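You operate a simulated robot arm through the tools that you are given. There is no shell and no other tool.

Carry out the task below with a simulated robot arm. There is one attempt and no reset: what you move stays moved.

TASK
Slacken the silver plate's three bolts, each with the key of its size.
Fine: A good quarter turn or more; the size is printed before each bolt; every key goes back in its tube.

The check looks at the end state, three seconds after you hand in, the way a careful person would. Anything else that was tipped, shoved, dropped, spilled or broken makes it a failure.

THE ROBOT
A 7-joint arm with a three-finger gripper, fixed in place. Base frame: the origin is at the foot of the arm, x ahead of it, y to its left, z up; the work surface is at about z = 920. Units: mm, rad, N and s.
With the tool pointing down near the work surface it reaches from about 520 to 960 mm from the base axis. Its first joint turns from -2.897 to 2.897 rad. Payload 2.69 kg.
The TCP is the grasp point between the finger pads, 29 mm short of the fingertips. In the tool frame z runs along the fingers and y along their closing line. The gripper opens to 120 mm. The gripper's body begins 78 mm behind the TCP.
Orientation is that of the tool frame in the base frame, as a unit quaternion [x, y, z, w]. With the fingers straight down and closing along the base's y, the tool's x points along the base's -x, its y along +y and its z along -z.

THE INTERFACE
- The arm moves only by the tool step_arm. Its argument "increments" is a list of rows, each a list of 7 numbers: the opening, from 0 (shut) to 1 (fully open), then the shift along the tool's x, y, z in mm, then the turn, a rotation vector about the tool's x, y, z in rad. In form: [[grip, tx, ty, tz, wx, wy, wz], ...]. A call has 1 to 20 rows; each row shifts and turns the commanded pose from where the row before left it, along the tool's axes as they then stand. Rows are played at 5 a second. More than 50 mm and 0.15 rad between two rows, or a gripper value outside its range, and nothing of the call is played. Where a pose cannot be reached the arm comes as near as it can. A force on the tool above 40 N (or 10 N above the force at the start of the call, whichever is more), or a blocked arm, ends the call early, and 0.2 s more pass. Each finger halts on what it meets, pressing with about 27 N; the grip force reading is that of the motor and also rises with nothing between the fingers. The clock runs only during rows and for 0.2 s after the last one: add rows that do not move to give the fingers time. It gives the time, the measured TCP pose, the force on the tool (base axes), the opening and the grip force at its end, in the units of the frame above (readings bear some noise), with the torque about the TCP (base axes, N m) and any sound that the robot's microphone picked up, and new pictures: "pictures" is both (left out), scene, wrist or none.
- Cameras (640 x 400 px; columns grow to the right, rows downward): "scene" is fixed at [400.4, -499.9, 1591.1]; the picture's right is [0.01, 1.00, 0.00], its down [0.70, -0.01, -0.71] and it looks along [-0.71, 0.01, -0.70] (base axes); focal length 214 px, centre (320, 200). "wrist" rides on the gripper at [63, 0, -104] in the tool frame; the picture's right is [0.00, 1.00, 0.00], its down [-0.83, 0.00, -0.56] and it looks along [-0.56, 0.00, 0.83] (tool axes); focal length 275 px, centre (320, 200). There is no depth. A picture from a camera that has moved, and an enlarged one, comes with that camera's place and axes in the base frame and with its lens.
- raise_lower(by): slides the trunk up (or, below 0, down) by that many mm; the arm rides with it, the base frame stays. It gives what a move gives, with no picture.
- close_up(camera, box): a new picture of the part [left, top, right, bottom] of that camera's present view, enlarged. The clock stands still meanwhile.
- close_job(): hands the job in; it is judged then, once.

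Places have to be worked out from the pictures, the camera data and where the tool is seen. Open the gripper and draw the arm clear of the work before you hand the job in, unless the task says otherwise.

The tools are called by a JSON object that holds its "fn" and its "kwargs". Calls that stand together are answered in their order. step_arm: Moves the arm, as the interface text tells. Its arguments: {"type":"object","properties":{"increments":{"type":"array"},"pictures":{"type":"string","enum":["both","scene","wrist","none"]}},"required":["increments"]} The other tools are called the same way: raise_lower (by) slides the trunk up or down; close_up (camera, box) takes an enlarged picture of a part of a camera's view; close_job () hands the job in.

At the start:

```text
t: 0.0
tcp_pos: [115.5, -497.6, 1376.3]
orientation: [0.0, 1.0, 0.001, 0.0]
wrist_force: [0.6, 0.5, -0.2]
ft_torque: [0.01, 0.0, -0.02]
opening: 120.0
grip_force: 0.0
trunk travel left (down, up): [-475.0, 111.0]
```

scene: 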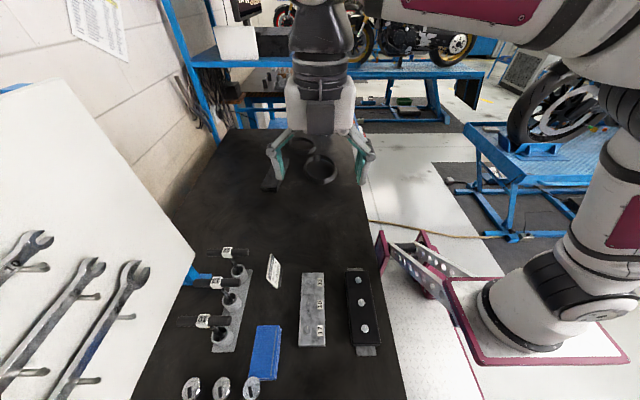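
wrist: 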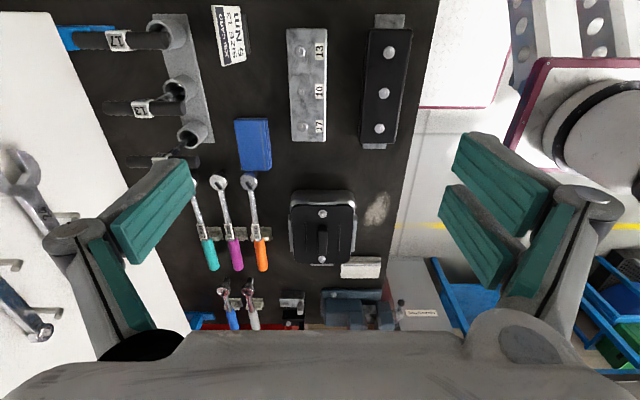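

The pictures show a bench with a silver plate (labels 13, 10, 17), a black plate, three tubes with keys, and other tools. I'll look closer at these before moving.

{"fn": "close_up", "kwargs": {"camera": "scene", "box": [160, 220, 400, 370]}}

{"fn": "close_up", "kwargs": {"camera": "wrist", "box": [50, 0, 290, 150]}}

{"fn": "close_up", "kwargs": {"camera": "wrist", "box": [230, 0, 430, 170]}}

```text
2.67 times, centred on (280, 295) of scene
camera zoom: at [400.4, -499.9, 1591.1], right [0.01, 1.0, 0.0], down [0.7, -0.01, -0.71], along [-0.71, 0.01, -0.7], focal length 572 px, centre (427, -53)
```

zoom: 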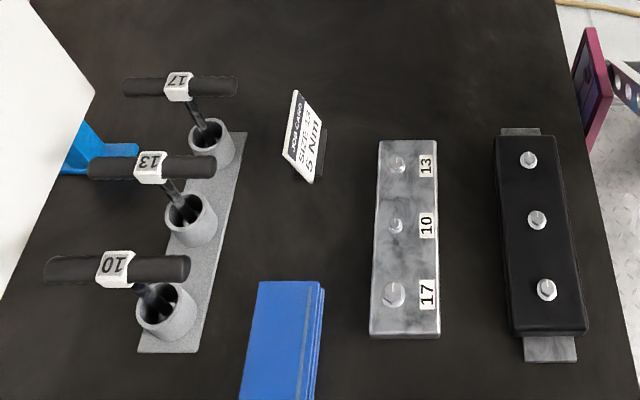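

```text
2.67 times, centred on (170, 75) of wrist
camera zoom: at [51.5, -496.6, 1480.1], right [0.0, 1.0, 0.0], down [0.83, 0.0, 0.56], along [0.56, 0.0, -0.83], focal length 734 px, centre (720, 533)
```

zoom: 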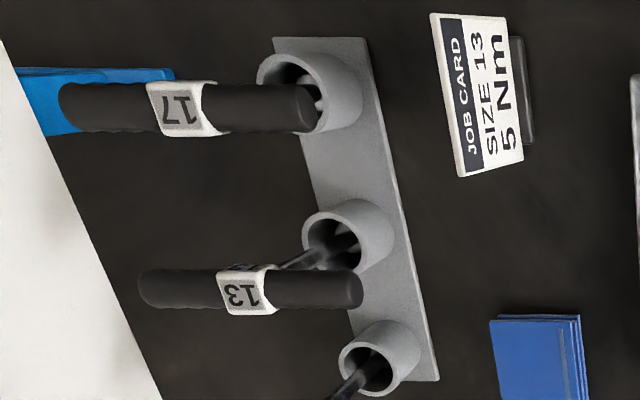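

```text
2.35 times, centred on (330, 85) of wrist
camera zoom: at [51.5, -496.6, 1480.1], right [0.0, 1.0, 0.0], down [0.83, 0.0, 0.56], along [0.56, 0.0, -0.83], focal length 648 px, centre (296, 471)
```

zoom: 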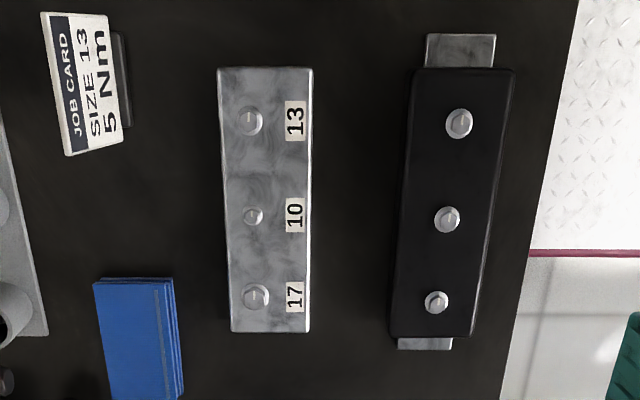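

From both cameras I place the bolts at about (105/172/235, -531) and the T-handles at about (82/170/252, -747, z≈1086), with the bars along y. I'll turn the tool about its axis in free space to test the wrist range and bring the closing line along base x.

{"fn": "step_arm", "kwargs": {"increments": [[1, 0, 0, 0, 0, 0, 0.15], [1, 0, 0, 0, 0, 0, 0.15], [1, 0, 0, 0, 0, 0, 0.15], [1, 0, 0, 0, 0, 0, 0.15], [1, 0, 0, 0, 0, 0, 0.15], [1, 0, 0, 0, 0, 0, 0.15], [1, 0, 0, 0, 0, 0, 0.15], [1, 0, 0, 0, 0, 0, 0.15], [1, 0, 0, 0, 0, 0, 0.15], [1, 0, 0, 0, 0, 0, 0.15], [1, 0, 0, 0, 0, 0, 0.0708], [1, 0, 0, 0, 0, 0, 0]]}}

```text
t: 2.6
tcp_pos: [115.1, -497.5, 1375.6]
orientation: [0.707, 0.707, 0.0, 0.0]
wrist_force: [0.2, -0.5, 0.1]
ft_torque: [-0.01, -0.01, 0.0]
opening: 120.3
grip_force: 0.1
trunk travel left (down, up): [-475.0, 111.0]
camera wrist: at [114.1, -433.8, 1479.6], right [1.0, 0.0, 0.0], down [0.0, -0.83, 0.56], along [0.0, -0.56, -0.83], focal length 275 px, centre (320, 200)
```

scene: 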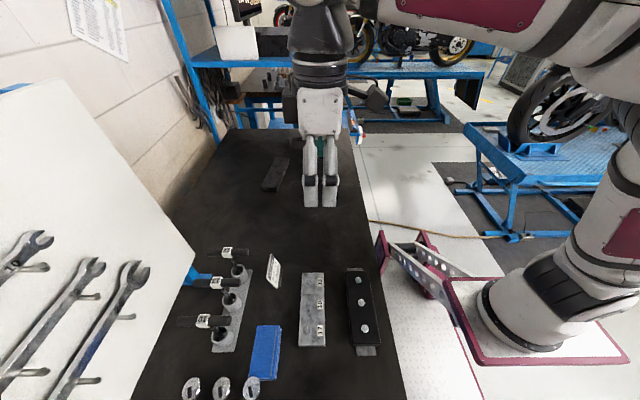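
wrist: 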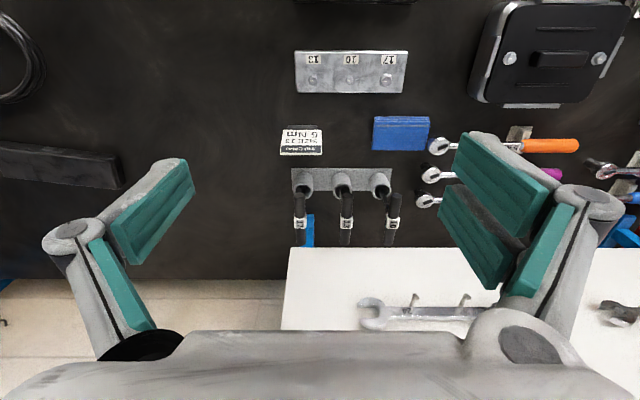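

The wrist turned clockwise by 90° with no limit met; the tool's x now runs along base +y and its closing line along base x. Next I'll move over the keys at z≈1250 to measure them more closely.

{"fn": "step_arm", "kwargs": {"increments": [[1, -34, 9.2, 21, 0, 0, 0], [1, -34, 9.2, 21, 0, 0, 0], [1, -34, 9.2, 21, 0, 0, 0], [1, -34, 9.2, 21, 0, 0, 0], [1, -34, 9.2, 21, 0, 0, 0], [1, -34, 9.2, 21, 0, 0, 0], [1, 0, 0, 0, 0, 0, 0], [1, 0, 0, 0, 0, 0, 0]]}}

```text
t: 4.4
tcp_pos: [174.2, -677.8, 1247.4]
orientation: [0.707, 0.707, 0.001, 0.0]
wrist_force: [0.7, -0.3, 0.2]
ft_torque: [-0.01, 0.0, 0.0]
opening: 119.8
grip_force: 0.1
out of reach, approached as far as the arm can: row 6
trunk travel left (down, up): [-475.0, 111.0]
camera wrist: at [173.3, -613.4, 1351.8], right [1.0, 0.0, 0.0], down [0.0, -0.83, 0.56], along [0.0, -0.56, -0.83], focal length 275 px, centre (320, 200)
```

scene: 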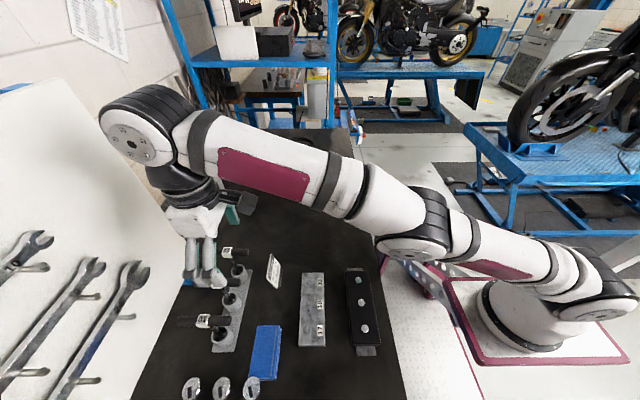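
wrist: 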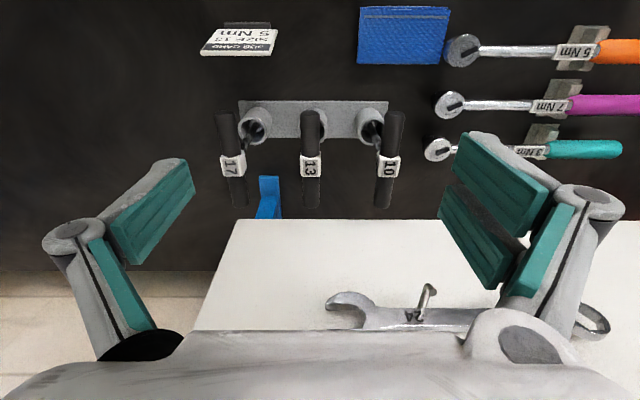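

The arm hit its outer reach at this height, radius about 700. Raising the trunk lifts the shoulder and gives me more reach over the tubes, so I'll raise it 108 mm and then descend again.

{"fn": "raise_lower", "kwargs": {"by": 108}}

```text
t: 5.8
tcp_pos: [156.2, -677.2, 1354.8]
orientation: [0.707, 0.707, -0.001, 0.0]
wrist_force: [0.6, 0.5, -0.1]
ft_torque: [-0.02, 0.01, 0.0]
opening: 120.1
grip_force: 0.0
trunk travel left (down, up): [-583.0, 3.0]
```

The TCP now reads (156, -677, 1355). I'll descend to about z=1230 over the middle key, which should now be in reach.

{"fn": "step_arm", "kwargs": {"increments": [[1, 0, 1, 31, 0, 0, 0], [1, 0, 1, 31, 0, 0, 0], [1, 0, 2, 31, 0, 0, 0], [1, 0, 2, 31, 0, 0, 0], [1, 0, 0, 0, 0, 0, 0], [1, 0, 0, 0, 0, 0, 0]]}}

```text
t: 7.2
tcp_pos: [162.8, -713.4, 1242.4]
orientation: [0.707, 0.707, 0.0, 0.0]
wrist_force: [-0.9, 0.2, 0.1]
ft_torque: [-0.01, -0.02, 0.02]
opening: 119.9
grip_force: 0.0
out of reach, approached as far as the arm can: row 1, 2, 3, 4
trunk travel left (down, up): [-583.0, 3.0]
camera wrist: at [162.3, -649.3, 1346.7], right [1.0, 0.0, 0.0], down [0.0, -0.83, 0.56], along [0.0, -0.56, -0.83], focal length 275 px, centre (320, 200)
```

scene: 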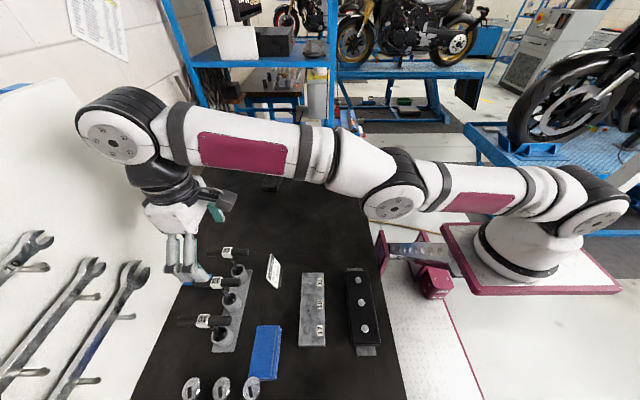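
wrist: 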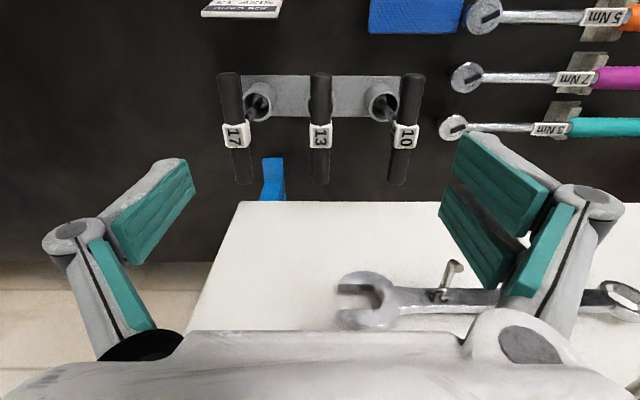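

The arm reports rows out of reach although the radius is moderate. I'll hold still a moment and see whether the pose settles.

{"fn": "step_arm", "kwargs": {"increments": [[1, 0, 0, 0, 0, 0, 0], [1, 0, 0, 0, 0, 0, 0], [1, 0, 0, 0, 0, 0, 0]], "pictures": "none"}}

{"fn": "close_up", "kwargs": {"camera": "wrist", "box": [200, 50, 440, 200]}}

```text
t: 8.0
tcp_pos: [163.0, -713.0, 1241.9]
orientation: [0.707, 0.707, 0.0, 0.0]
wrist_force: [0.4, 0.9, -0.6]
ft_torque: [-0.03, -0.01, 0.0]
opening: 119.9
grip_force: 0.1
trunk travel left (down, up): [-583.0, 3.0]
```

```text
2.67 times, centred on (320, 125) of wrist
camera zoom: at [162.3, -649.2, 1346.9], right [1.0, 0.0, 0.0], down [0.0, -0.83, 0.56], along [0.0, -0.56, -0.83], focal length 734 px, centre (320, 400)
```

zoom: 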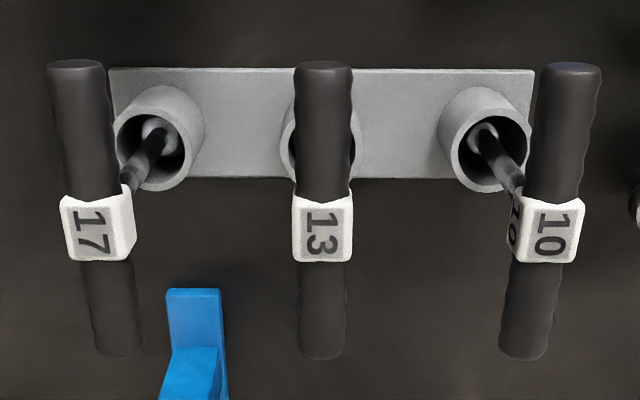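

The pose is steady at (163, -713, 1242). From the enlargement the bars are at about x=78, 163 and 248, y≈-752, z≈1078, with tube rims at z≈960. I'll centre over the 13 key and set the opening to about 60 mm.

{"fn": "step_arm", "kwargs": {"increments": [[0.5, -13, 0, 10, 0, 0, 0], [0.5, -13, 0, 10, 0, 0, 0], [0.5, -13, 0, 10, 0, 0, 0], [0.5, 0, 0, 20, 0, 0, 0], [0.5, 0, 0, 20, 0, 0, 0], [0.5, 0, 0, 0, 0, 0, 0], [0.5, 0, 0, 0, 0, 0, 0]]}}

```text
t: 9.6
tcp_pos: [163.7, -728.7, 1168.4]
orientation: [0.707, 0.707, -0.001, 0.0]
wrist_force: [-0.3, 0.1, -0.2]
ft_torque: [0.02, 0.03, -0.03]
opening: 60.0
grip_force: 0.0
out of reach, approached as far as the arm can: row 1, 2, 3, 5
trunk travel left (down, up): [-583.0, 3.0]
camera wrist: at [162.2, -665.2, 1273.5], right [1.0, 0.0, 0.0], down [0.0, -0.83, 0.56], along [0.0, -0.56, -0.83], focal length 275 px, centre (320, 200)
```

scene: 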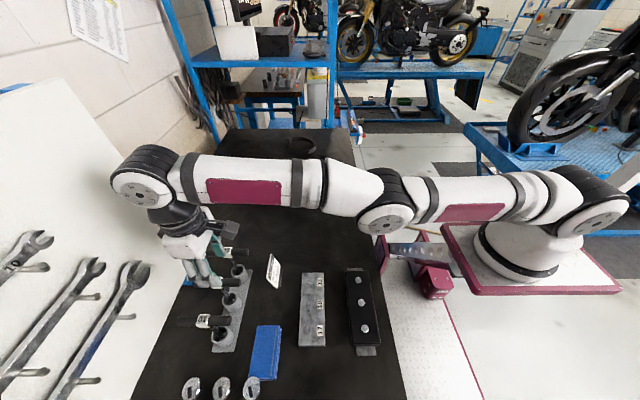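
wrist: 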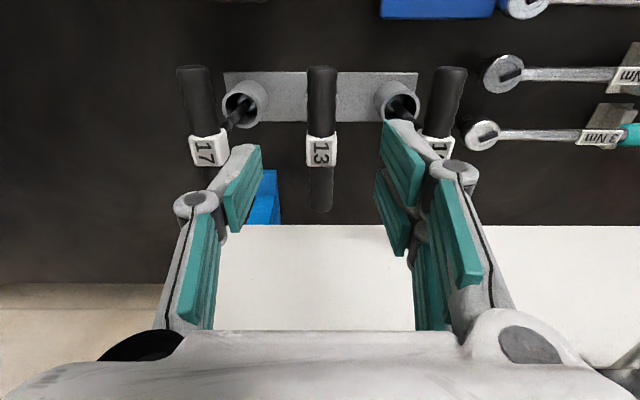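

Row 5 was again limited at radius ~747, so I need to understand how the trunk carries the arm's foot. I'll take a closer look at the base and at the gripper over the key.

{"fn": "close_up", "kwargs": {"camera": "scene", "box": [360, 140, 640, 315]}}

{"fn": "close_up", "kwargs": {"camera": "scene", "box": [100, 130, 340, 280]}}

```text
2.29 times, centred on (500, 228) of scene
camera zoom: at [400.4, -499.9, 1591.1], right [0.01, 1.0, 0.0], down [0.7, -0.01, -0.71], along [-0.71, 0.01, -0.7], focal length 490 px, centre (-91, 137)
```

zoom: 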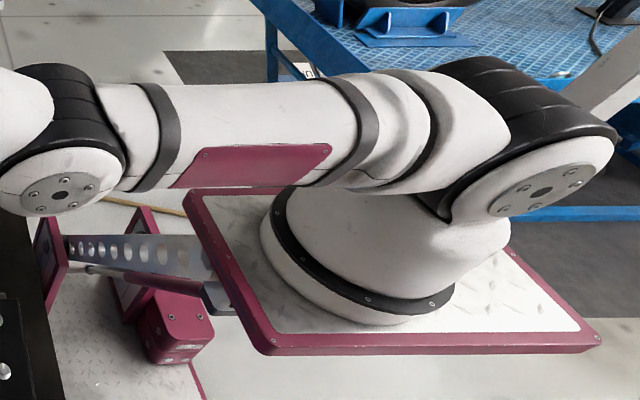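

```text
2.67 times, centred on (220, 205) of scene
camera zoom: at [400.4, -499.9, 1591.1], right [0.01, 1.0, 0.0], down [0.7, -0.01, -0.71], along [-0.71, 0.01, -0.7], focal length 572 px, centre (587, 187)
```

zoom: 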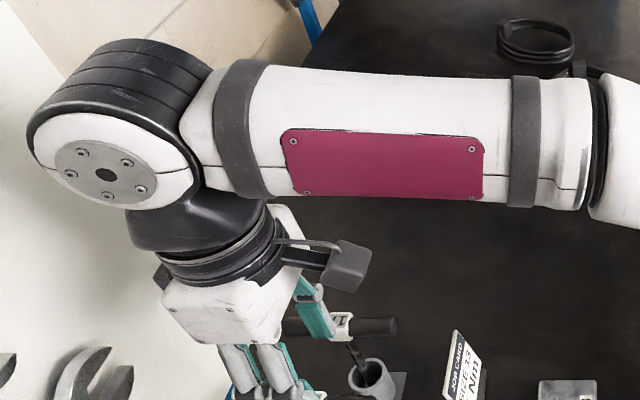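

The arm looks almost straight here, so I'm at its true extension with the trunk up. I'll back off and up a little, then try the trunk lower to learn how the arm's foot moves with it.

{"fn": "step_arm", "kwargs": {"increments": [[0.5, 20, 0, -20, 0, 0, 0], [0.5, 20, 0, -20, 0, 0, 0], [0.5, 20, 0, -20, 0, 0, 0], [0.5, 0, 0, 0, 0, 0, 0], [0.5, 0, 0, 0, 0, 0, 0]], "pictures": "none"}}

{"fn": "raise_lower", "kwargs": {"by": -60}}

{"fn": "step_arm", "kwargs": {"increments": [[0.5, 0, 0, 0, 0, 0, 0], [0.5, 0, 0, 0, 0, 0, 0]]}}

```text
t: 10.8
tcp_pos: [168.6, -713.7, 1238.1]
orientation: [0.708, 0.707, 0.001, -0.001]
wrist_force: [-0.4, -0.1, -0.9]
ft_torque: [-0.01, -0.02, -0.04]
opening: 59.8
grip_force: 0.2
out of reach, approached as far as the arm can: row 1, 2, 3
trunk travel left (down, up): [-583.0, 3.0]
```

```text
t: 11.8
tcp_pos: [213.1, -715.7, 1178.9]
orientation: [0.708, 0.706, 0.0, 0.0]
wrist_force: [-0.1, -0.5, -0.4]
ft_torque: [-0.01, 0.01, 0.0]
opening: 59.9
grip_force: 0.2
trunk travel left (down, up): [-523.0, 63.0]
```

```text
t: 12.4
tcp_pos: [214.4, -715.6, 1179.5]
orientation: [0.707, 0.707, 0.0, -0.001]
wrist_force: [0.4, 0.1, -0.5]
ft_torque: [-0.06, 0.0, -0.01]
opening: 60.0
grip_force: 0.0
trunk travel left (down, up): [-523.0, 63.0]
camera wrist: at [213.4, -652.0, 1283.5], right [1.0, 0.0, 0.0], down [0.0, -0.83, 0.55], along [0.0, -0.55, -0.83], focal length 275 px, centre (320, 200)
```

scene: 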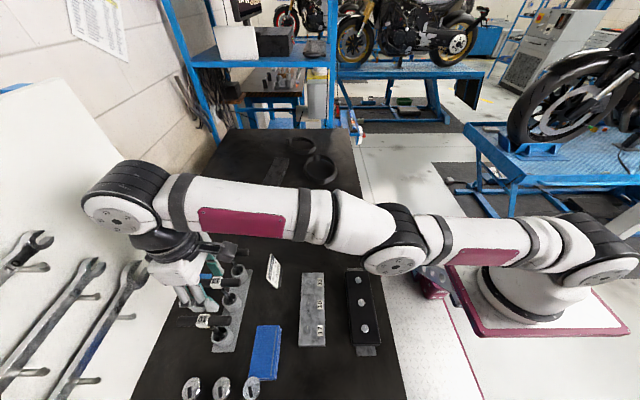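
wrist: 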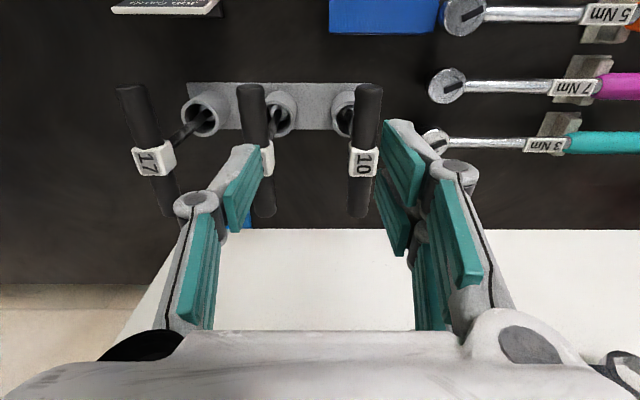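

Lowering by 60 shifted the TCP by about +45 in x as well. I'll check this in a controlled way: hold still, then one small trunk move, then read again.

{"fn": "step_arm", "kwargs": {"increments": [[0.5, 0, 0, 0, 0, 0, 0], [0.5, 0, 0, 0, 0, 0, 0], [0.5, 0, 0, 0, 0, 0, 0], [0.5, 0, 0, 0, 0, 0, 0], [0.5, 0, 0, 0, 0, 0, 0]], "pictures": "none"}}

{"fn": "raise_lower", "kwargs": {"by": 20}}

{"fn": "step_arm", "kwargs": {"increments": [[0.5, 0, 0, 0, 0, 0, 0], [0.5, 0, 0, 0, 0, 0, 0], [0.5, 0, 0, 0, 0, 0, 0]], "pictures": "none"}}

```text
t: 13.6
tcp_pos: [215.1, -715.8, 1179.3]
orientation: [0.707, 0.707, 0.001, -0.001]
wrist_force: [0.5, 0.0, 0.2]
ft_torque: [0.01, 0.0, -0.01]
opening: 60.1
grip_force: 0.0
trunk travel left (down, up): [-523.0, 63.0]
```

```text
t: 14.3
tcp_pos: [215.5, -717.4, 1199.1]
orientation: [0.707, 0.707, 0.0, 0.0]
wrist_force: [-0.5, 0.4, -0.4]
ft_torque: [0.01, 0.02, -0.04]
opening: 60.1
grip_force: 0.0
trunk travel left (down, up): [-543.0, 43.0]
```

```text
t: 15.1
tcp_pos: [214.6, -715.6, 1199.1]
orientation: [0.707, 0.707, 0.0, 0.0]
wrist_force: [-0.8, -0.1, -0.1]
ft_torque: [0.01, -0.02, 0.0]
opening: 60.2
grip_force: 0.1
trunk travel left (down, up): [-543.0, 43.0]
```

The trunk is purely vertical (x and y unchanged), so the earlier drift was the arm still settling after an unreachable target. I'll look closely at the base again to place the first joint's axis.

{"fn": "close_up", "kwargs": {"camera": "scene", "box": [360, 170, 640, 345]}}

{"fn": "close_up", "kwargs": {"camera": "scene", "box": [60, 120, 400, 330]}}

```text
2.29 times, centred on (500, 258) of scene
camera zoom: at [400.4, -499.9, 1591.1], right [0.01, 1.0, 0.0], down [0.7, -0.01, -0.71], along [-0.71, 0.01, -0.7], focal length 490 px, centre (-91, 69)
```

zoom: 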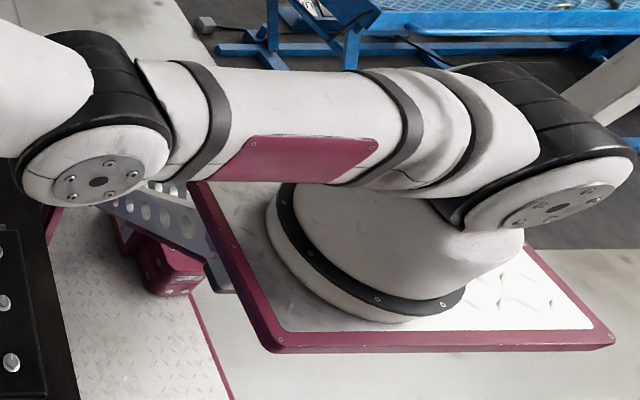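

```text
1.88 times, centred on (230, 225) of scene
camera zoom: at [400.4, -499.9, 1591.1], right [0.01, 1.0, 0.0], down [0.7, -0.01, -0.71], along [-0.71, 0.01, -0.7], focal length 404 px, centre (489, 153)
```

zoom: 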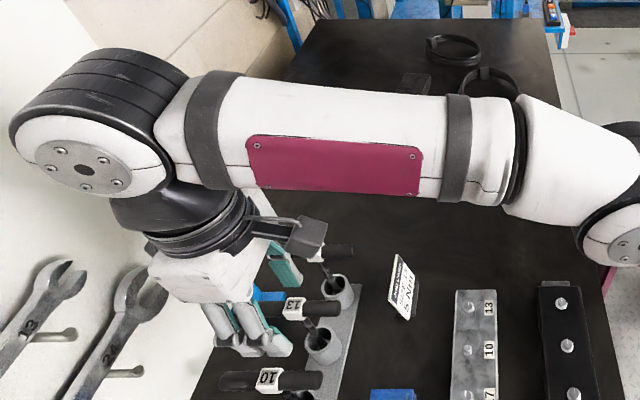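

The trunk reading holds x and y for the TCP. I'll test the reach again in small steps at this height: 30 mm outward along -y.

{"fn": "step_arm", "kwargs": {"increments": [[0.5, -10, 0, 0, 0, 0, 0], [0.5, -10, 0, 0, 0, 0, 0], [0.5, -10, 0, 0, 0, 0, 0], [0.5, 0, 0, 0, 0, 0, 0], [0.5, 0, 0, 0, 0, 0, 0], [0.5, 0, 0, 0, 0, 0, 0]], "pictures": "none"}}

```text
t: 16.5
tcp_pos: [217.5, -717.0, 1198.3]
orientation: [0.707, 0.707, 0.001, 0.0]
wrist_force: [0.1, -0.2, -0.8]
ft_torque: [-0.03, 0.0, 0.02]
opening: 59.9
grip_force: 0.0
out of reach, approached as far as the arm can: row 1, 2, 3
trunk travel left (down, up): [-543.0, 43.0]
```

The limit sits near y≈-717 here. I'll test whether the tool's yaw is what limits it by turning back 86° counter-clockwise in place (fingertips ~80 mm above the bars), then trying 30 mm outward.

{"fn": "step_arm", "kwargs": {"increments": [[0.5, 10, 0, 0, 0, 0, 0], [0.5, 10, 0, 0, 0, 0, 0], [0.5, 0, 0, 0, 0, 0, -0.15], [0.5, 0, 0, 0, 0, 0, -0.15], [0.5, 0, 0, 0, 0, 0, -0.15], [0.5, 0, 0, 0, 0, 0, -0.15], [0.5, 0, 0, 0, 0, 0, -0.15], [0.5, 0, 0, 0, 0, 0, -0.15], [0.5, 0, 0, 0, 0, 0, -0.15], [0.5, 0, 0, 0, 0, 0, -0.15], [0.5, 0, 0, 0, 0, 0, -0.15], [0.5, 0, 0, 0, 0, 0, -0.15], [0.5, 0, 0, 0, 0, 0, 0], [0.5, 0, 0, 0, 0, 0, 0]], "pictures": "none"}}

{"fn": "step_arm", "kwargs": {"increments": [[0.5, 0, -10, 0, 0, 0, 0], [0.5, 0, -10, 0, 0, 0, 0], [0.5, 0, -10, 0, 0, 0, 0], [0.5, 0, 0, 0, 0, 0, 0], [0.5, 0, 0, 0, 0, 0, 0], [0.5, 0, 0, 0, 0, 0, 0]]}}

```text
t: 19.5
tcp_pos: [218.5, -697.3, 1199.6]
orientation: [0.035, 0.999, 0.0, 0.001]
wrist_force: [0.4, 0.1, 0.0]
ft_torque: [0.01, 0.0, -0.01]
opening: 60.4
grip_force: 0.1
trunk travel left (down, up): [-543.0, 43.0]
```

```text
t: 20.9
tcp_pos: [216.5, -717.9, 1198.5]
orientation: [0.036, 0.999, 0.001, 0.001]
wrist_force: [0.9, 0.2, 0.1]
ft_torque: [-0.02, 0.02, 0.01]
opening: 59.5
grip_force: 0.0
out of reach, approached as far as the arm can: row 3
trunk travel left (down, up): [-543.0, 43.0]
camera wrist: at [152.0, -711.9, 1302.6], right [0.07, 1.0, 0.0], down [0.83, -0.06, 0.56], along [0.55, -0.04, -0.83], focal length 275 px, centre (320, 200)
```

scene: 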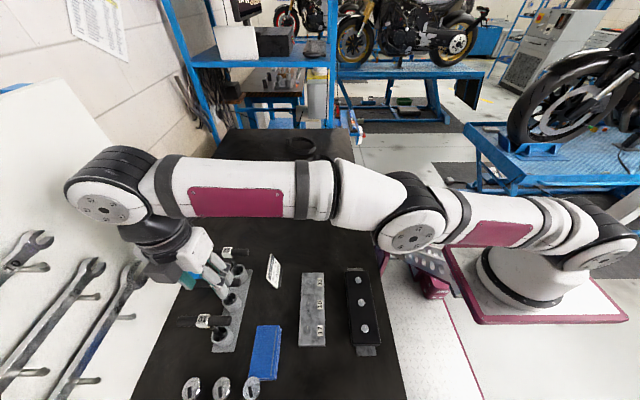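
wrist: 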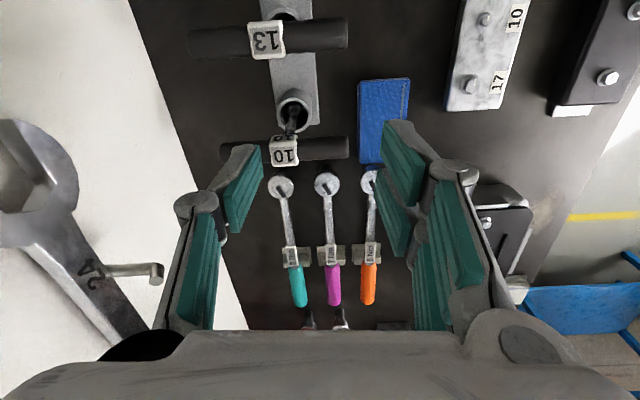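

The reach limit is the same for both yaws, so it's true arm extension: about y=-735 for a vertical tool at key height, while the keys stand at y≈-752. Tilting the tool ~10° outward about its closing line will cover that and won't matter to the pads. First I'll go over the bolts and check the turning range there.

{"fn": "step_arm", "kwargs": {"increments": [[0.5, 8, 37, 0, 0, 0, 0], [0.5, 8, 37, 0, 0, 0, 0], [0.5, 8, 37, 0, 0, 0, 0], [0.5, 8, 37, 0, 0, 0, 0], [0.5, 8, 37, 0, 0, 0, 0], [0.5, 0, 0, 0, 0, 0, 0.15], [0.5, 0, 0, 0, 0, 0, 0.15], [0.5, 0, 0, 0, 0, 0, 0.15], [0.5, 0, 0, 0, 0, 0, 0.15], [0.5, 0, 0, 0, 0, 0, 0.15], [0.5, 0, 0, 0, 0, 0, 0.15], [0.5, 0, 0, 0, 0, 0, 0.15], [0.5, 0, 0, 0, 0, 0, 0.15], [0.5, 0, 0, 0, 0, 0, 0.15], [0.5, 0, 0, 0, 0, 0, 0.15], [0.5, 0, 0, 0, 0, 0, 0], [0.5, 0, 0, 0, 0, 0, 0]]}}

```text
t: 24.5
tcp_pos: [189.1, -527.6, 1197.6]
orientation: [0.708, 0.706, 0.001, -0.001]
wrist_force: [-0.6, 1.3, 0.5]
ft_torque: [0.02, -0.02, -0.01]
opening: 60.0
grip_force: 0.0
trunk travel left (down, up): [-543.0, 43.0]
camera wrist: at [188.0, -464.5, 1302.2], right [1.0, 0.0, 0.0], down [0.0, -0.83, 0.55], along [0.0, -0.55, -0.83], focal length 275 px, centre (320, 200)
```

scene: 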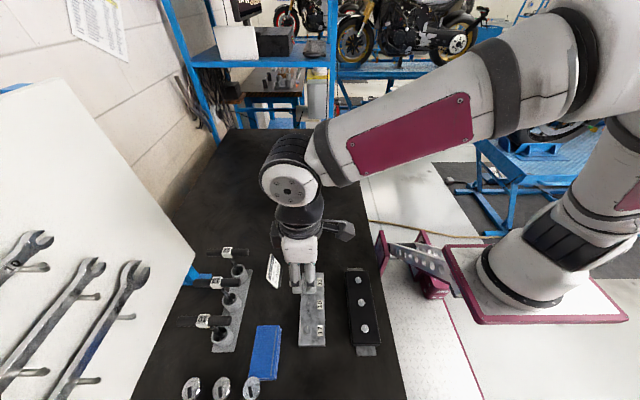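
wrist: 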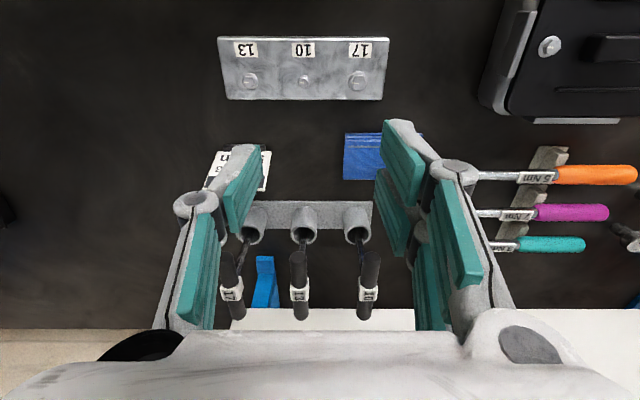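

I'm over the plate at (189, -528, 1198). I'll enlarge the bolts for precise positions.

{"fn": "close_up", "kwargs": {"camera": "wrist", "box": [210, 30, 400, 150]}}

{"fn": "close_up", "kwargs": {"camera": "wrist", "box": [215, 60, 335, 110]}}

{"fn": "close_up", "kwargs": {"camera": "wrist", "box": [275, 60, 395, 110]}}

```text
3.33 times, centred on (305, 90) of wrist
camera zoom: at [188.0, -464.5, 1302.2], right [1.0, 0.0, 0.0], down [0.0, -0.83, 0.55], along [0.0, -0.55, -0.83], focal length 918 px, centre (370, 567)
```

zoom: 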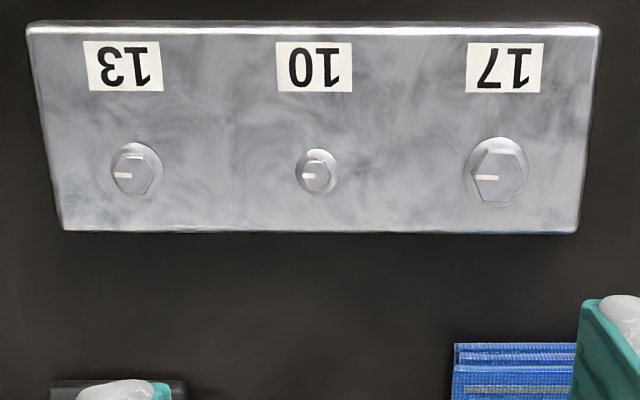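

```text
5.33 times, centred on (275, 85) of wrist
camera zoom: at [188.0, -464.5, 1302.2], right [1.0, 0.0, 0.0], down [0.0, -0.83, 0.55], along [0.0, -0.55, -0.83], focal length 1468 px, centre (560, 813)
```

zoom: 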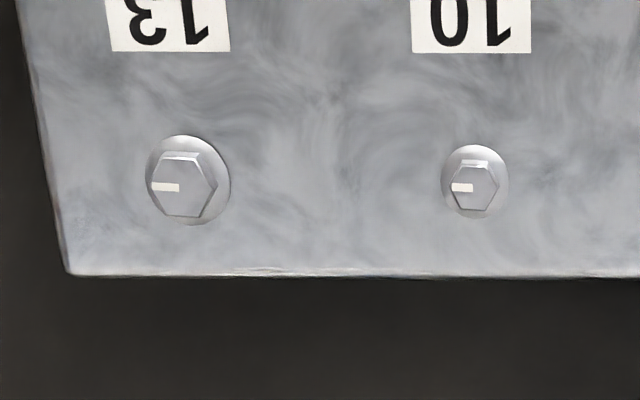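

```text
5.33 times, centred on (335, 85) of wrist
camera zoom: at [188.0, -464.5, 1302.2], right [1.0, 0.0, 0.0], down [0.0, -0.83, 0.55], along [0.0, -0.55, -0.83], focal length 1468 px, centre (240, 813)
```

zoom: 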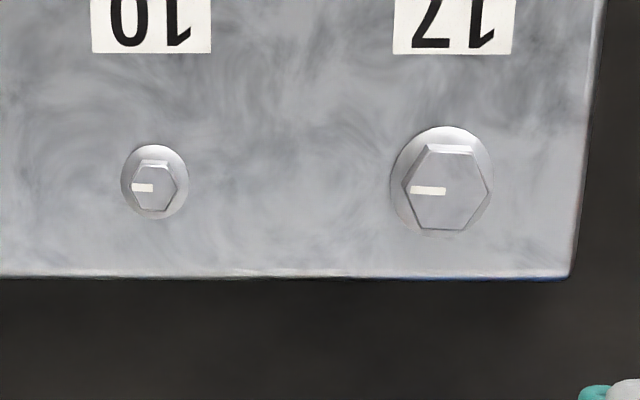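

Head tops are at z≈942, with bolts 13, 10 and 17 at x≈101.4, 168.5 and 235.6, y≈-533.7. All hexes have corners along x and their marks point to -x. I'll rehearse the turn empty: go over bolt 13 at z≈1110, tilt 0.2 rad outward, and rotate 1.95 rad counter-clockwise about the vertical.

{"fn": "step_arm", "kwargs": {"increments": [[0.5, -2, -29.2, 29.2, 0, 0, 0], [0.5, -2, -29.2, 29.2, 0, 0, 0], [0.5, -2, -29.2, 29.2, 0, 0, 0], [0.5, 0, 0, 0, 0, -0.1, 0], [0.5, 0, 0, 0, 0, -0.1, 0], [0.5, 0, 0, 0, 0, 0, 0], [0.5, 0, 0, 0, 0, 0, 0]], "pictures": "none"}}

{"fn": "step_arm", "kwargs": {"increments": [[0.5, 0, 0, 0, -0.0298, 0, -0.147], [0.5, 0, 0, 0, -0.0298, 0, -0.147], [0.5, 0, 0, 0, -0.0298, 0, -0.147], [0.5, 0, 0, 0, -0.0298, 0, -0.147], [0.5, 0, 0, 0, -0.0298, 0, -0.147], [0.5, 0, 0, 0, -0.0298, 0, -0.147], [0.5, 0, 0, 0, -0.0298, 0, -0.147], [0.5, 0, 0, 0, -0.0298, 0, -0.147], [0.5, 0, 0, 0, -0.0298, 0, -0.147], [0.5, 0, 0, 0, -0.0298, 0, -0.147], [0.5, 0, 0, 0, -0.0298, 0, -0.147], [0.5, 0, 0, 0, -0.0298, 0, -0.147], [0.5, 0, 0, 0, -0.0298, 0, -0.147], [0.5, 0, 0, 0, 0, 0, 0], [0.5, 0, 0, 0, 0, 0, 0]]}}

```text
t: 26.1
tcp_pos: [102.9, -534.3, 1111.1]
orientation: [0.704, 0.703, -0.07, 0.07]
wrist_force: [-0.8, 0.0, 0.7]
ft_torque: [-0.04, 0.01, 0.02]
opening: 59.8
grip_force: 0.2
trunk travel left (down, up): [-543.0, 43.0]
```

```text
t: 29.3
tcp_pos: [101.2, -535.4, 1110.7]
orientation: [-0.187, 0.977, 0.019, 0.098]
wrist_force: [0.3, 0.6, -0.1]
ft_torque: [0.0, 0.0, 0.01]
opening: 59.9
grip_force: 0.0
trunk travel left (down, up): [-543.0, 43.0]
camera wrist: at [23.0, -564.4, 1200.0], right [-0.37, 0.93, 0.0], down [0.65, 0.26, 0.71], along [0.66, 0.27, -0.7], focal length 275 px, centre (320, 200)
```

scene: 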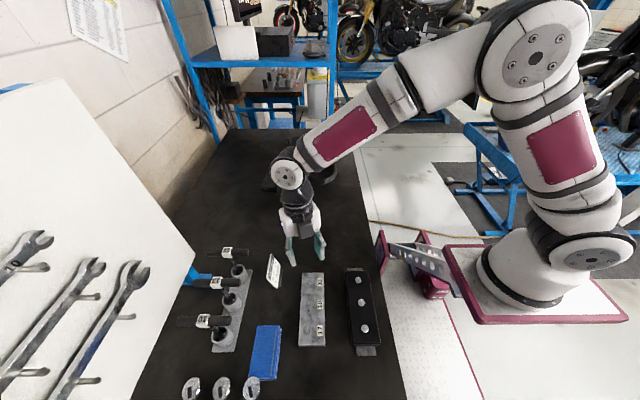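
wrist: 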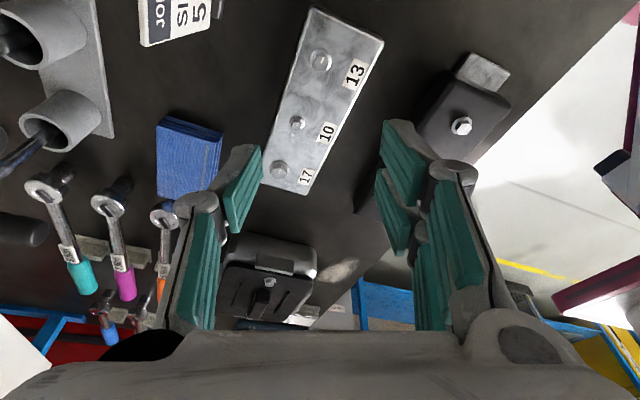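

The whole 112° sweep is reachable with the TCP holding within ~2 mm. I'll turn back, raise the trunk 40 mm for reach, and move over the 13 key keeping the tilt.

{"fn": "step_arm", "kwargs": {"increments": [[0.5, 0, 0, 0, 0.0298, 0, 0.147], [0.5, 0, 0, 0, 0.0298, 0, 0.147], [0.5, 0, 0, 0, 0.0298, 0, 0.147], [0.5, 0, 0, 0, 0.0298, 0, 0.147], [0.5, 0, 0, 0, 0.0298, 0, 0.147], [0.5, 0, 0, 0, 0.0298, 0, 0.147], [0.5, 0, 0, 0, 0.0298, 0, 0.147], [0.5, 0, 0, 0, 0.0298, 0, 0.147], [0.5, 0, 0, 0, 0.0298, 0, 0.147], [0.5, 0, 0, 0, 0.0298, 0, 0.147], [0.5, 0, 0, 0, 0.0298, 0, 0.147], [0.5, 0, 0, 0, 0.0298, 0, 0.147], [0.5, 0, 0, 0, 0.0298, 0, 0.147], [0.5, 0, 0, 0, 0, 0, 0], [0.5, 0, 0, 0, 0, 0, 0]], "pictures": "none"}}

{"fn": "raise_lower", "kwargs": {"by": 40}}

{"fn": "step_arm", "kwargs": {"increments": [[0.5, -36.1, 10.2, 4, 0, 0, 0], [0.5, -36.1, 10.2, 4, 0, 0, 0], [0.5, -36.1, 10.2, 4, 0, 0, 0], [0.5, -36.1, 10.2, 4, 0, 0, 0], [0.5, -36.1, 10.2, 4, 0, 0, 0], [0.5, 0, 10.2, 0, 0, 0, 0], [0.5, 0, 0, 0, 0, 0, 0], [0.5, 0, 0, 0, 0, 0, 0]]}}

```text
t: 32.5
tcp_pos: [101.5, -533.9, 1110.6]
orientation: [0.704, 0.703, -0.07, 0.07]
wrist_force: [0.2, -0.6, 0.6]
ft_torque: [0.01, 0.0, 0.03]
opening: 59.9
grip_force: 0.2
trunk travel left (down, up): [-543.0, 43.0]
```

```text
t: 33.3
tcp_pos: [102.5, -534.7, 1150.2]
orientation: [0.704, 0.704, -0.069, 0.071]
wrist_force: [0.5, 0.5, 0.1]
ft_torque: [-0.01, 0.05, 0.0]
opening: 60.0
grip_force: 0.0
trunk travel left (down, up): [-583.0, 3.0]
```

```text
t: 35.1
tcp_pos: [162.4, -716.0, 1167.6]
orientation: [0.703, 0.704, -0.07, 0.07]
wrist_force: [-0.1, 0.3, 0.0]
ft_torque: [0.02, 0.04, 0.02]
opening: 59.9
grip_force: 0.1
trunk travel left (down, up): [-583.0, 3.0]
camera wrist: at [162.0, -632.8, 1256.9], right [1.0, 0.0, 0.0], down [0.0, -0.71, 0.71], along [0.0, -0.71, -0.71], focal length 275 px, centre (320, 200)
```

scene: 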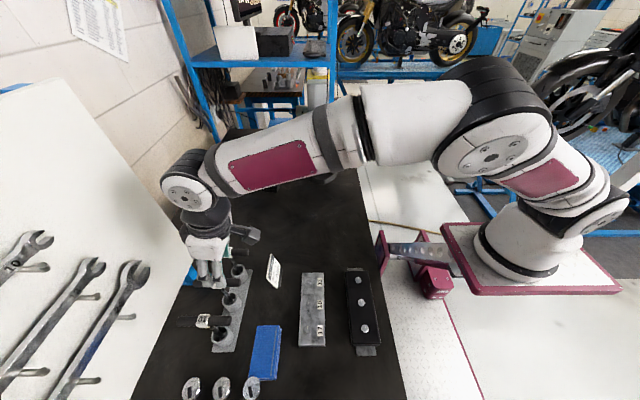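
wrist: 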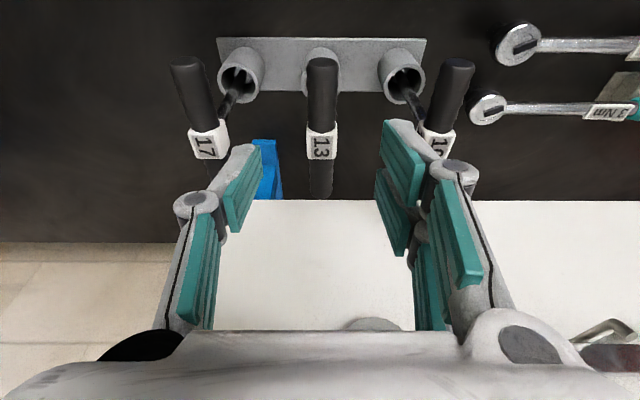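

The tilt gives ample reach: TCP (162, -716, 1168) with the elbow well bent. I'll enlarge the handles to refine their height before descending.

{"fn": "close_up", "kwargs": {"camera": "wrist", "box": [160, 30, 480, 230]}}

{"fn": "close_up", "kwargs": {"camera": "scene", "box": [160, 220, 290, 301]}}

```text
2.00 times, centred on (320, 130) of wrist
camera zoom: at [162.0, -632.8, 1256.9], right [1.0, 0.0, 0.0], down [0.0, -0.71, 0.71], along [0.0, -0.71, -0.71], focal length 551 px, centre (320, 340)
```

zoom: 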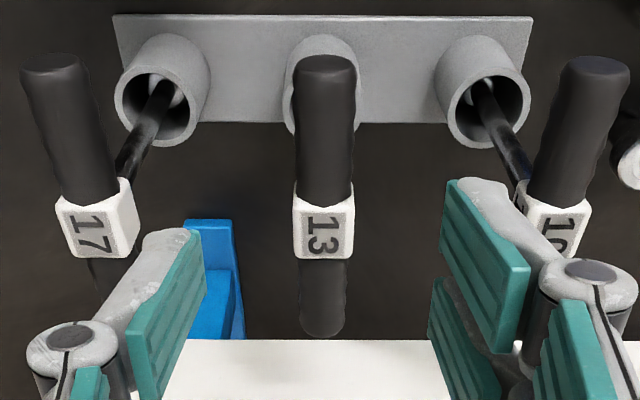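

```text
4.92 times, centred on (225, 260) of scene
camera zoom: at [400.4, -499.9, 1591.1], right [0.01, 1.0, 0.0], down [0.7, -0.01, -0.71], along [-0.71, 0.01, -0.7], focal length 1056 px, centre (788, -98)
```

zoom: 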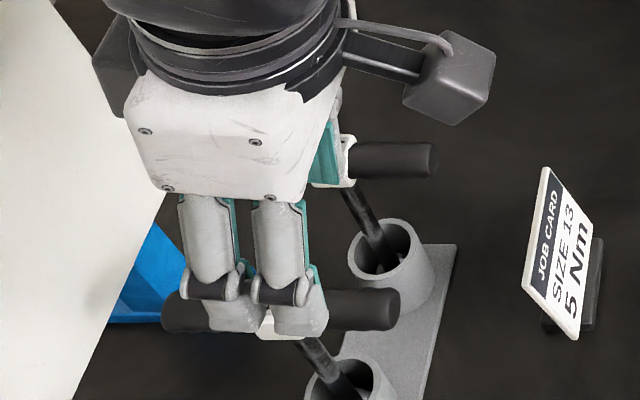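

The label's top face is at z≈1085 and its centre about (163, -751), so the bar axis is near z=1074. I'll move over it and descend straight down with the fingers straddling the bar.

{"fn": "step_arm", "kwargs": {"increments": [[0.5, -17.2, 0.7, 3.5, 0, 0, 0], [0.5, -17.2, 0, 3.5, 0, 0, 0], [0.5, 4.63, 0, 22.8, 0, 0, 0], [0.5, 4.63, 0, 22.8, 0, 0, 0], [0.5, 4.63, 0, 22.8, 0, 0, 0], [0.5, 4.63, 0, 22.8, 0, 0, 0], [0.5, 0, 0, 0, 0, 0, 0], [0.5, 0, 0, 0, 0, 0, 0]]}}

```text
t: 36.9
tcp_pos: [163.5, -749.6, 1074.2]
orientation: [0.704, 0.703, -0.07, 0.07]
wrist_force: [0.0, -0.1, 0.4]
ft_torque: [0.0, 0.01, 0.0]
opening: 60.0
grip_force: 0.0
trunk travel left (down, up): [-583.0, 3.0]
camera wrist: at [161.3, -666.4, 1164.1], right [1.0, 0.0, 0.0], down [0.0, -0.71, 0.71], along [0.0, -0.71, -0.71], focal length 275 px, centre (320, 200)
```

scene: 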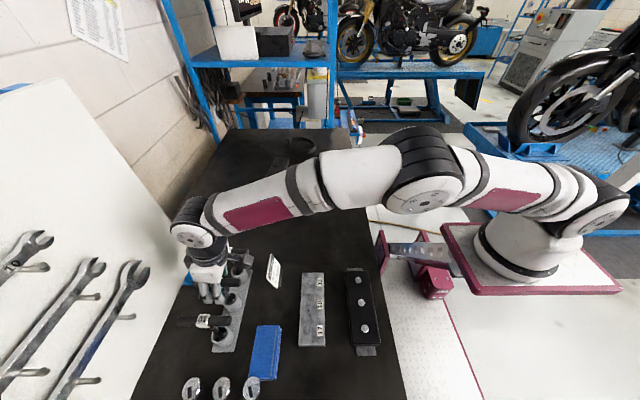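
wrist: 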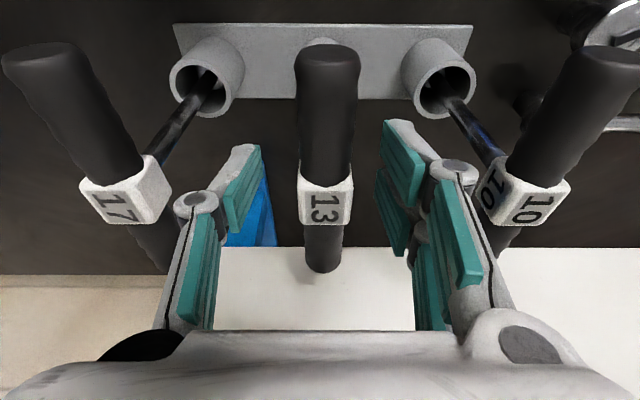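

The label sits right at the TCP (projected (320,187)), and the fingers straddle it evenly. I'll close on it gently.

{"fn": "step_arm", "kwargs": {"increments": [[0.35, 0, 0, 0, 0, 0, 0], [0.25, 0, 0, 0, 0, 0, 0], [0.2, 0, 0, 0, 0, 0, 0], [0.15, 0, 0, 0, 0, 0, 0], [0, 0, 0, 0, 0, 0, 0], [0, 0, 0, 0, 0, 0, 0], [0, 0, 0, 0, 0, 0, 0]]}}

```text
t: 38.5
tcp_pos: [162.2, -750.3, 1074.6]
orientation: [0.703, 0.704, -0.07, 0.07]
wrist_force: [0.5, -0.3, 0.2]
ft_torque: [-0.03, -0.06, -0.04]
opening: 18.2
grip_force: 27.0
trunk travel left (down, up): [-583.0, 3.0]
camera wrist: at [161.4, -666.4, 1164.3], right [1.0, 0.0, 0.0], down [0.0, -0.71, 0.71], along [0.0, -0.71, -0.71], focal length 275 px, centre (320, 200)
```

scene: 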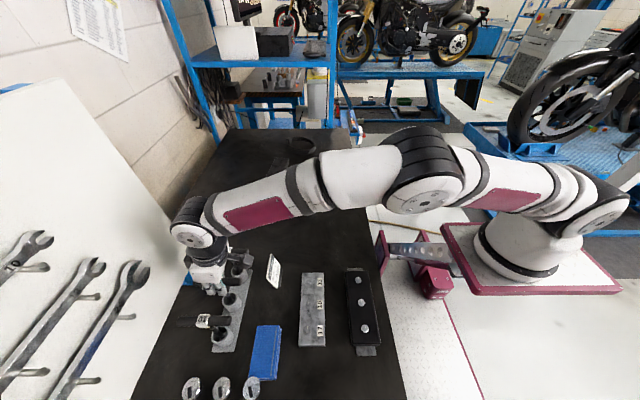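
wrist: 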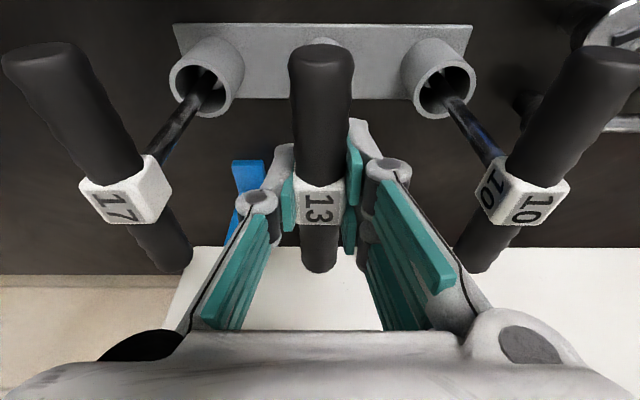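

Gripped at 18.2 mm opening with 27 N. I'll lift straight up 90 mm in small rows and look.

{"fn": "step_arm", "kwargs": {"increments": [[0, -2.98, 0, -14.7, 0, 0, 0], [0, -2.98, 0, -14.7, 0, 0, 0], [0, -2.98, 0, -14.7, 0, 0, 0], [0, -2.98, 0, -14.7, 0, 0, 0], [0, -2.98, 0, -14.7, 0, 0, 0], [0, -2.98, 0, -14.7, 0, 0, 0], [0, 0, 0, 0, 0, 0, 0], [0, 0, 0, 0, 0, 0, 0]]}}

```text
t: 40.3
tcp_pos: [164.3, -750.2, 1163.3]
orientation: [0.703, 0.704, -0.07, 0.07]
wrist_force: [0.3, -0.3, -1.5]
ft_torque: [0.01, -0.01, 0.0]
opening: 18.2
grip_force: 27.1
trunk travel left (down, up): [-583.0, 3.0]
camera wrist: at [162.8, -666.9, 1253.3], right [1.0, 0.0, 0.0], down [0.0, -0.71, 0.71], along [0.0, -0.71, -0.71], focal length 275 px, centre (320, 200)
```

scene: 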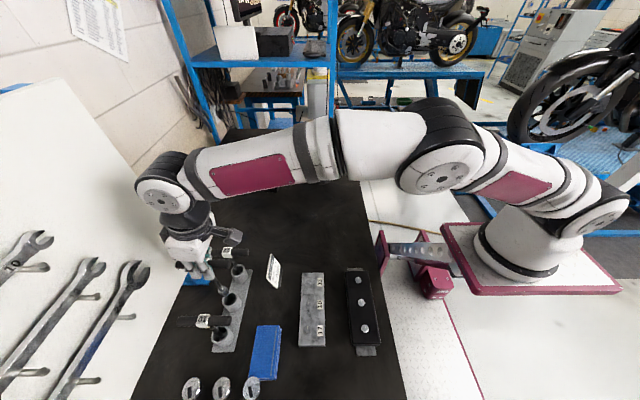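
wrist: 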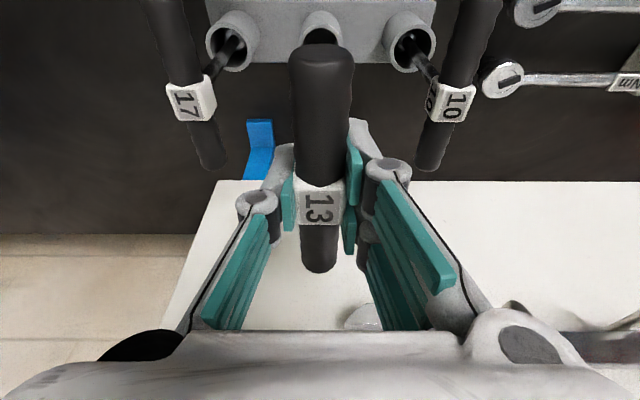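

{"fn": "close_up", "kwargs": {"camera": "scene", "box": [150, 220, 290, 307]}}

{"fn": "close_up", "kwargs": {"camera": "wrist", "box": [200, 0, 440, 150]}}

```text
4.57 times, centred on (220, 264) of scene
camera zoom: at [400.4, -499.9, 1591.1], right [0.01, 1.0, 0.0], down [0.7, -0.01, -0.71], along [-0.71, 0.01, -0.7], focal length 980 px, centre (777, -90)
```

zoom: 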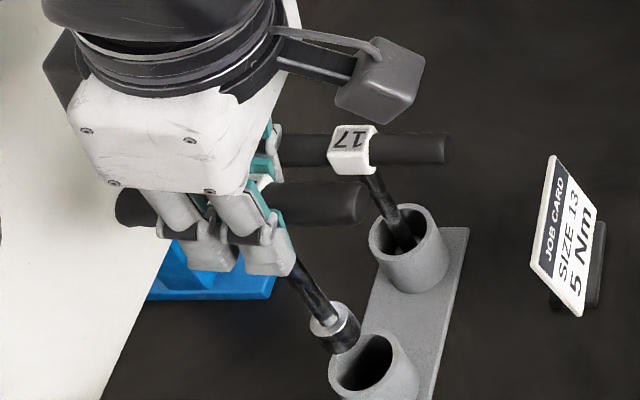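

```text
2.67 times, centred on (320, 75) of wrist
camera zoom: at [162.8, -666.9, 1253.3], right [1.0, 0.0, 0.0], down [0.0, -0.71, 0.71], along [0.0, -0.71, -0.71], focal length 734 px, centre (320, 533)
```

zoom: 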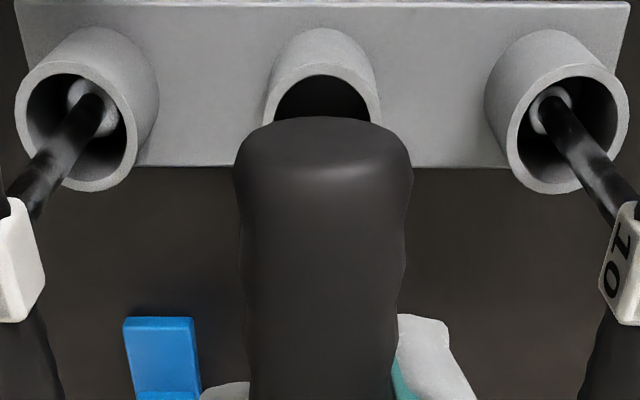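

The 13 key is out of its tube; its socket end is ~151 mm below the TCP, near z≈1012. The job card (x 42–121, y≈-650, top z≈1002) lies near the direct path, so I'll move +y at x=163 first with 20 mm extra height, then go across to bolt 13.

{"fn": "step_arm", "kwargs": {"increments": [[0, 18.2, 0, -5.75, 0, 0, 0], [0, 36.4, 0, -11.5, 0, 0, 0], [0, 36.4, 0, -11.5, 0, 0, 0], [0, 36.4, 0, -11.5, 0, 0, 0], [0, 36.4, 0, -11.5, 0, 0, 0], [0, 18.2, 0, -5.75, 0, 0, 0], [0, 10, -15, -2, 0, 0, 0], [0, 10, -30, -2, 0, 0, 0], [0, 5, -15, -1, 0, 0, 0], [0, 0, 0, 0, 0, 0, 0], [0, 0, 0, 0, 0, 0, 0]]}}

```text
t: 42.7
tcp_pos: [102.9, -535.5, 1185.2]
orientation: [0.704, 0.703, -0.07, 0.07]
wrist_force: [0.2, -0.2, -0.9]
ft_torque: [0.03, 0.04, 0.04]
opening: 18.0
grip_force: 26.7
trunk travel left (down, up): [-583.0, 3.0]
camera wrist: at [100.8, -451.5, 1274.7], right [1.0, 0.0, 0.0], down [0.0, -0.71, 0.71], along [0.0, -0.71, -0.71], focal length 275 px, centre (320, 200)
```

scene: 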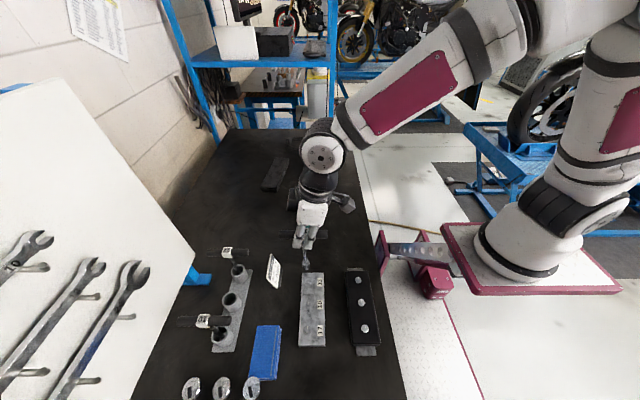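
wrist: 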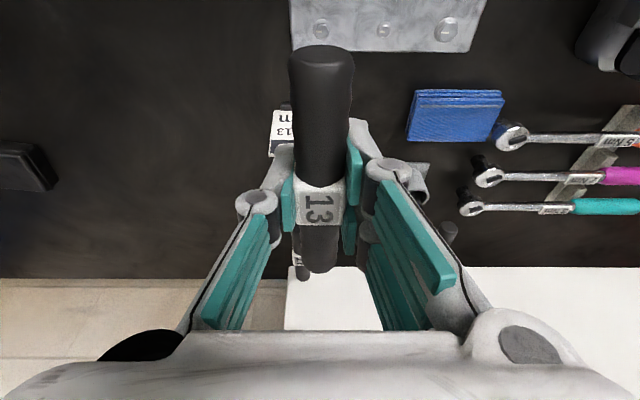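

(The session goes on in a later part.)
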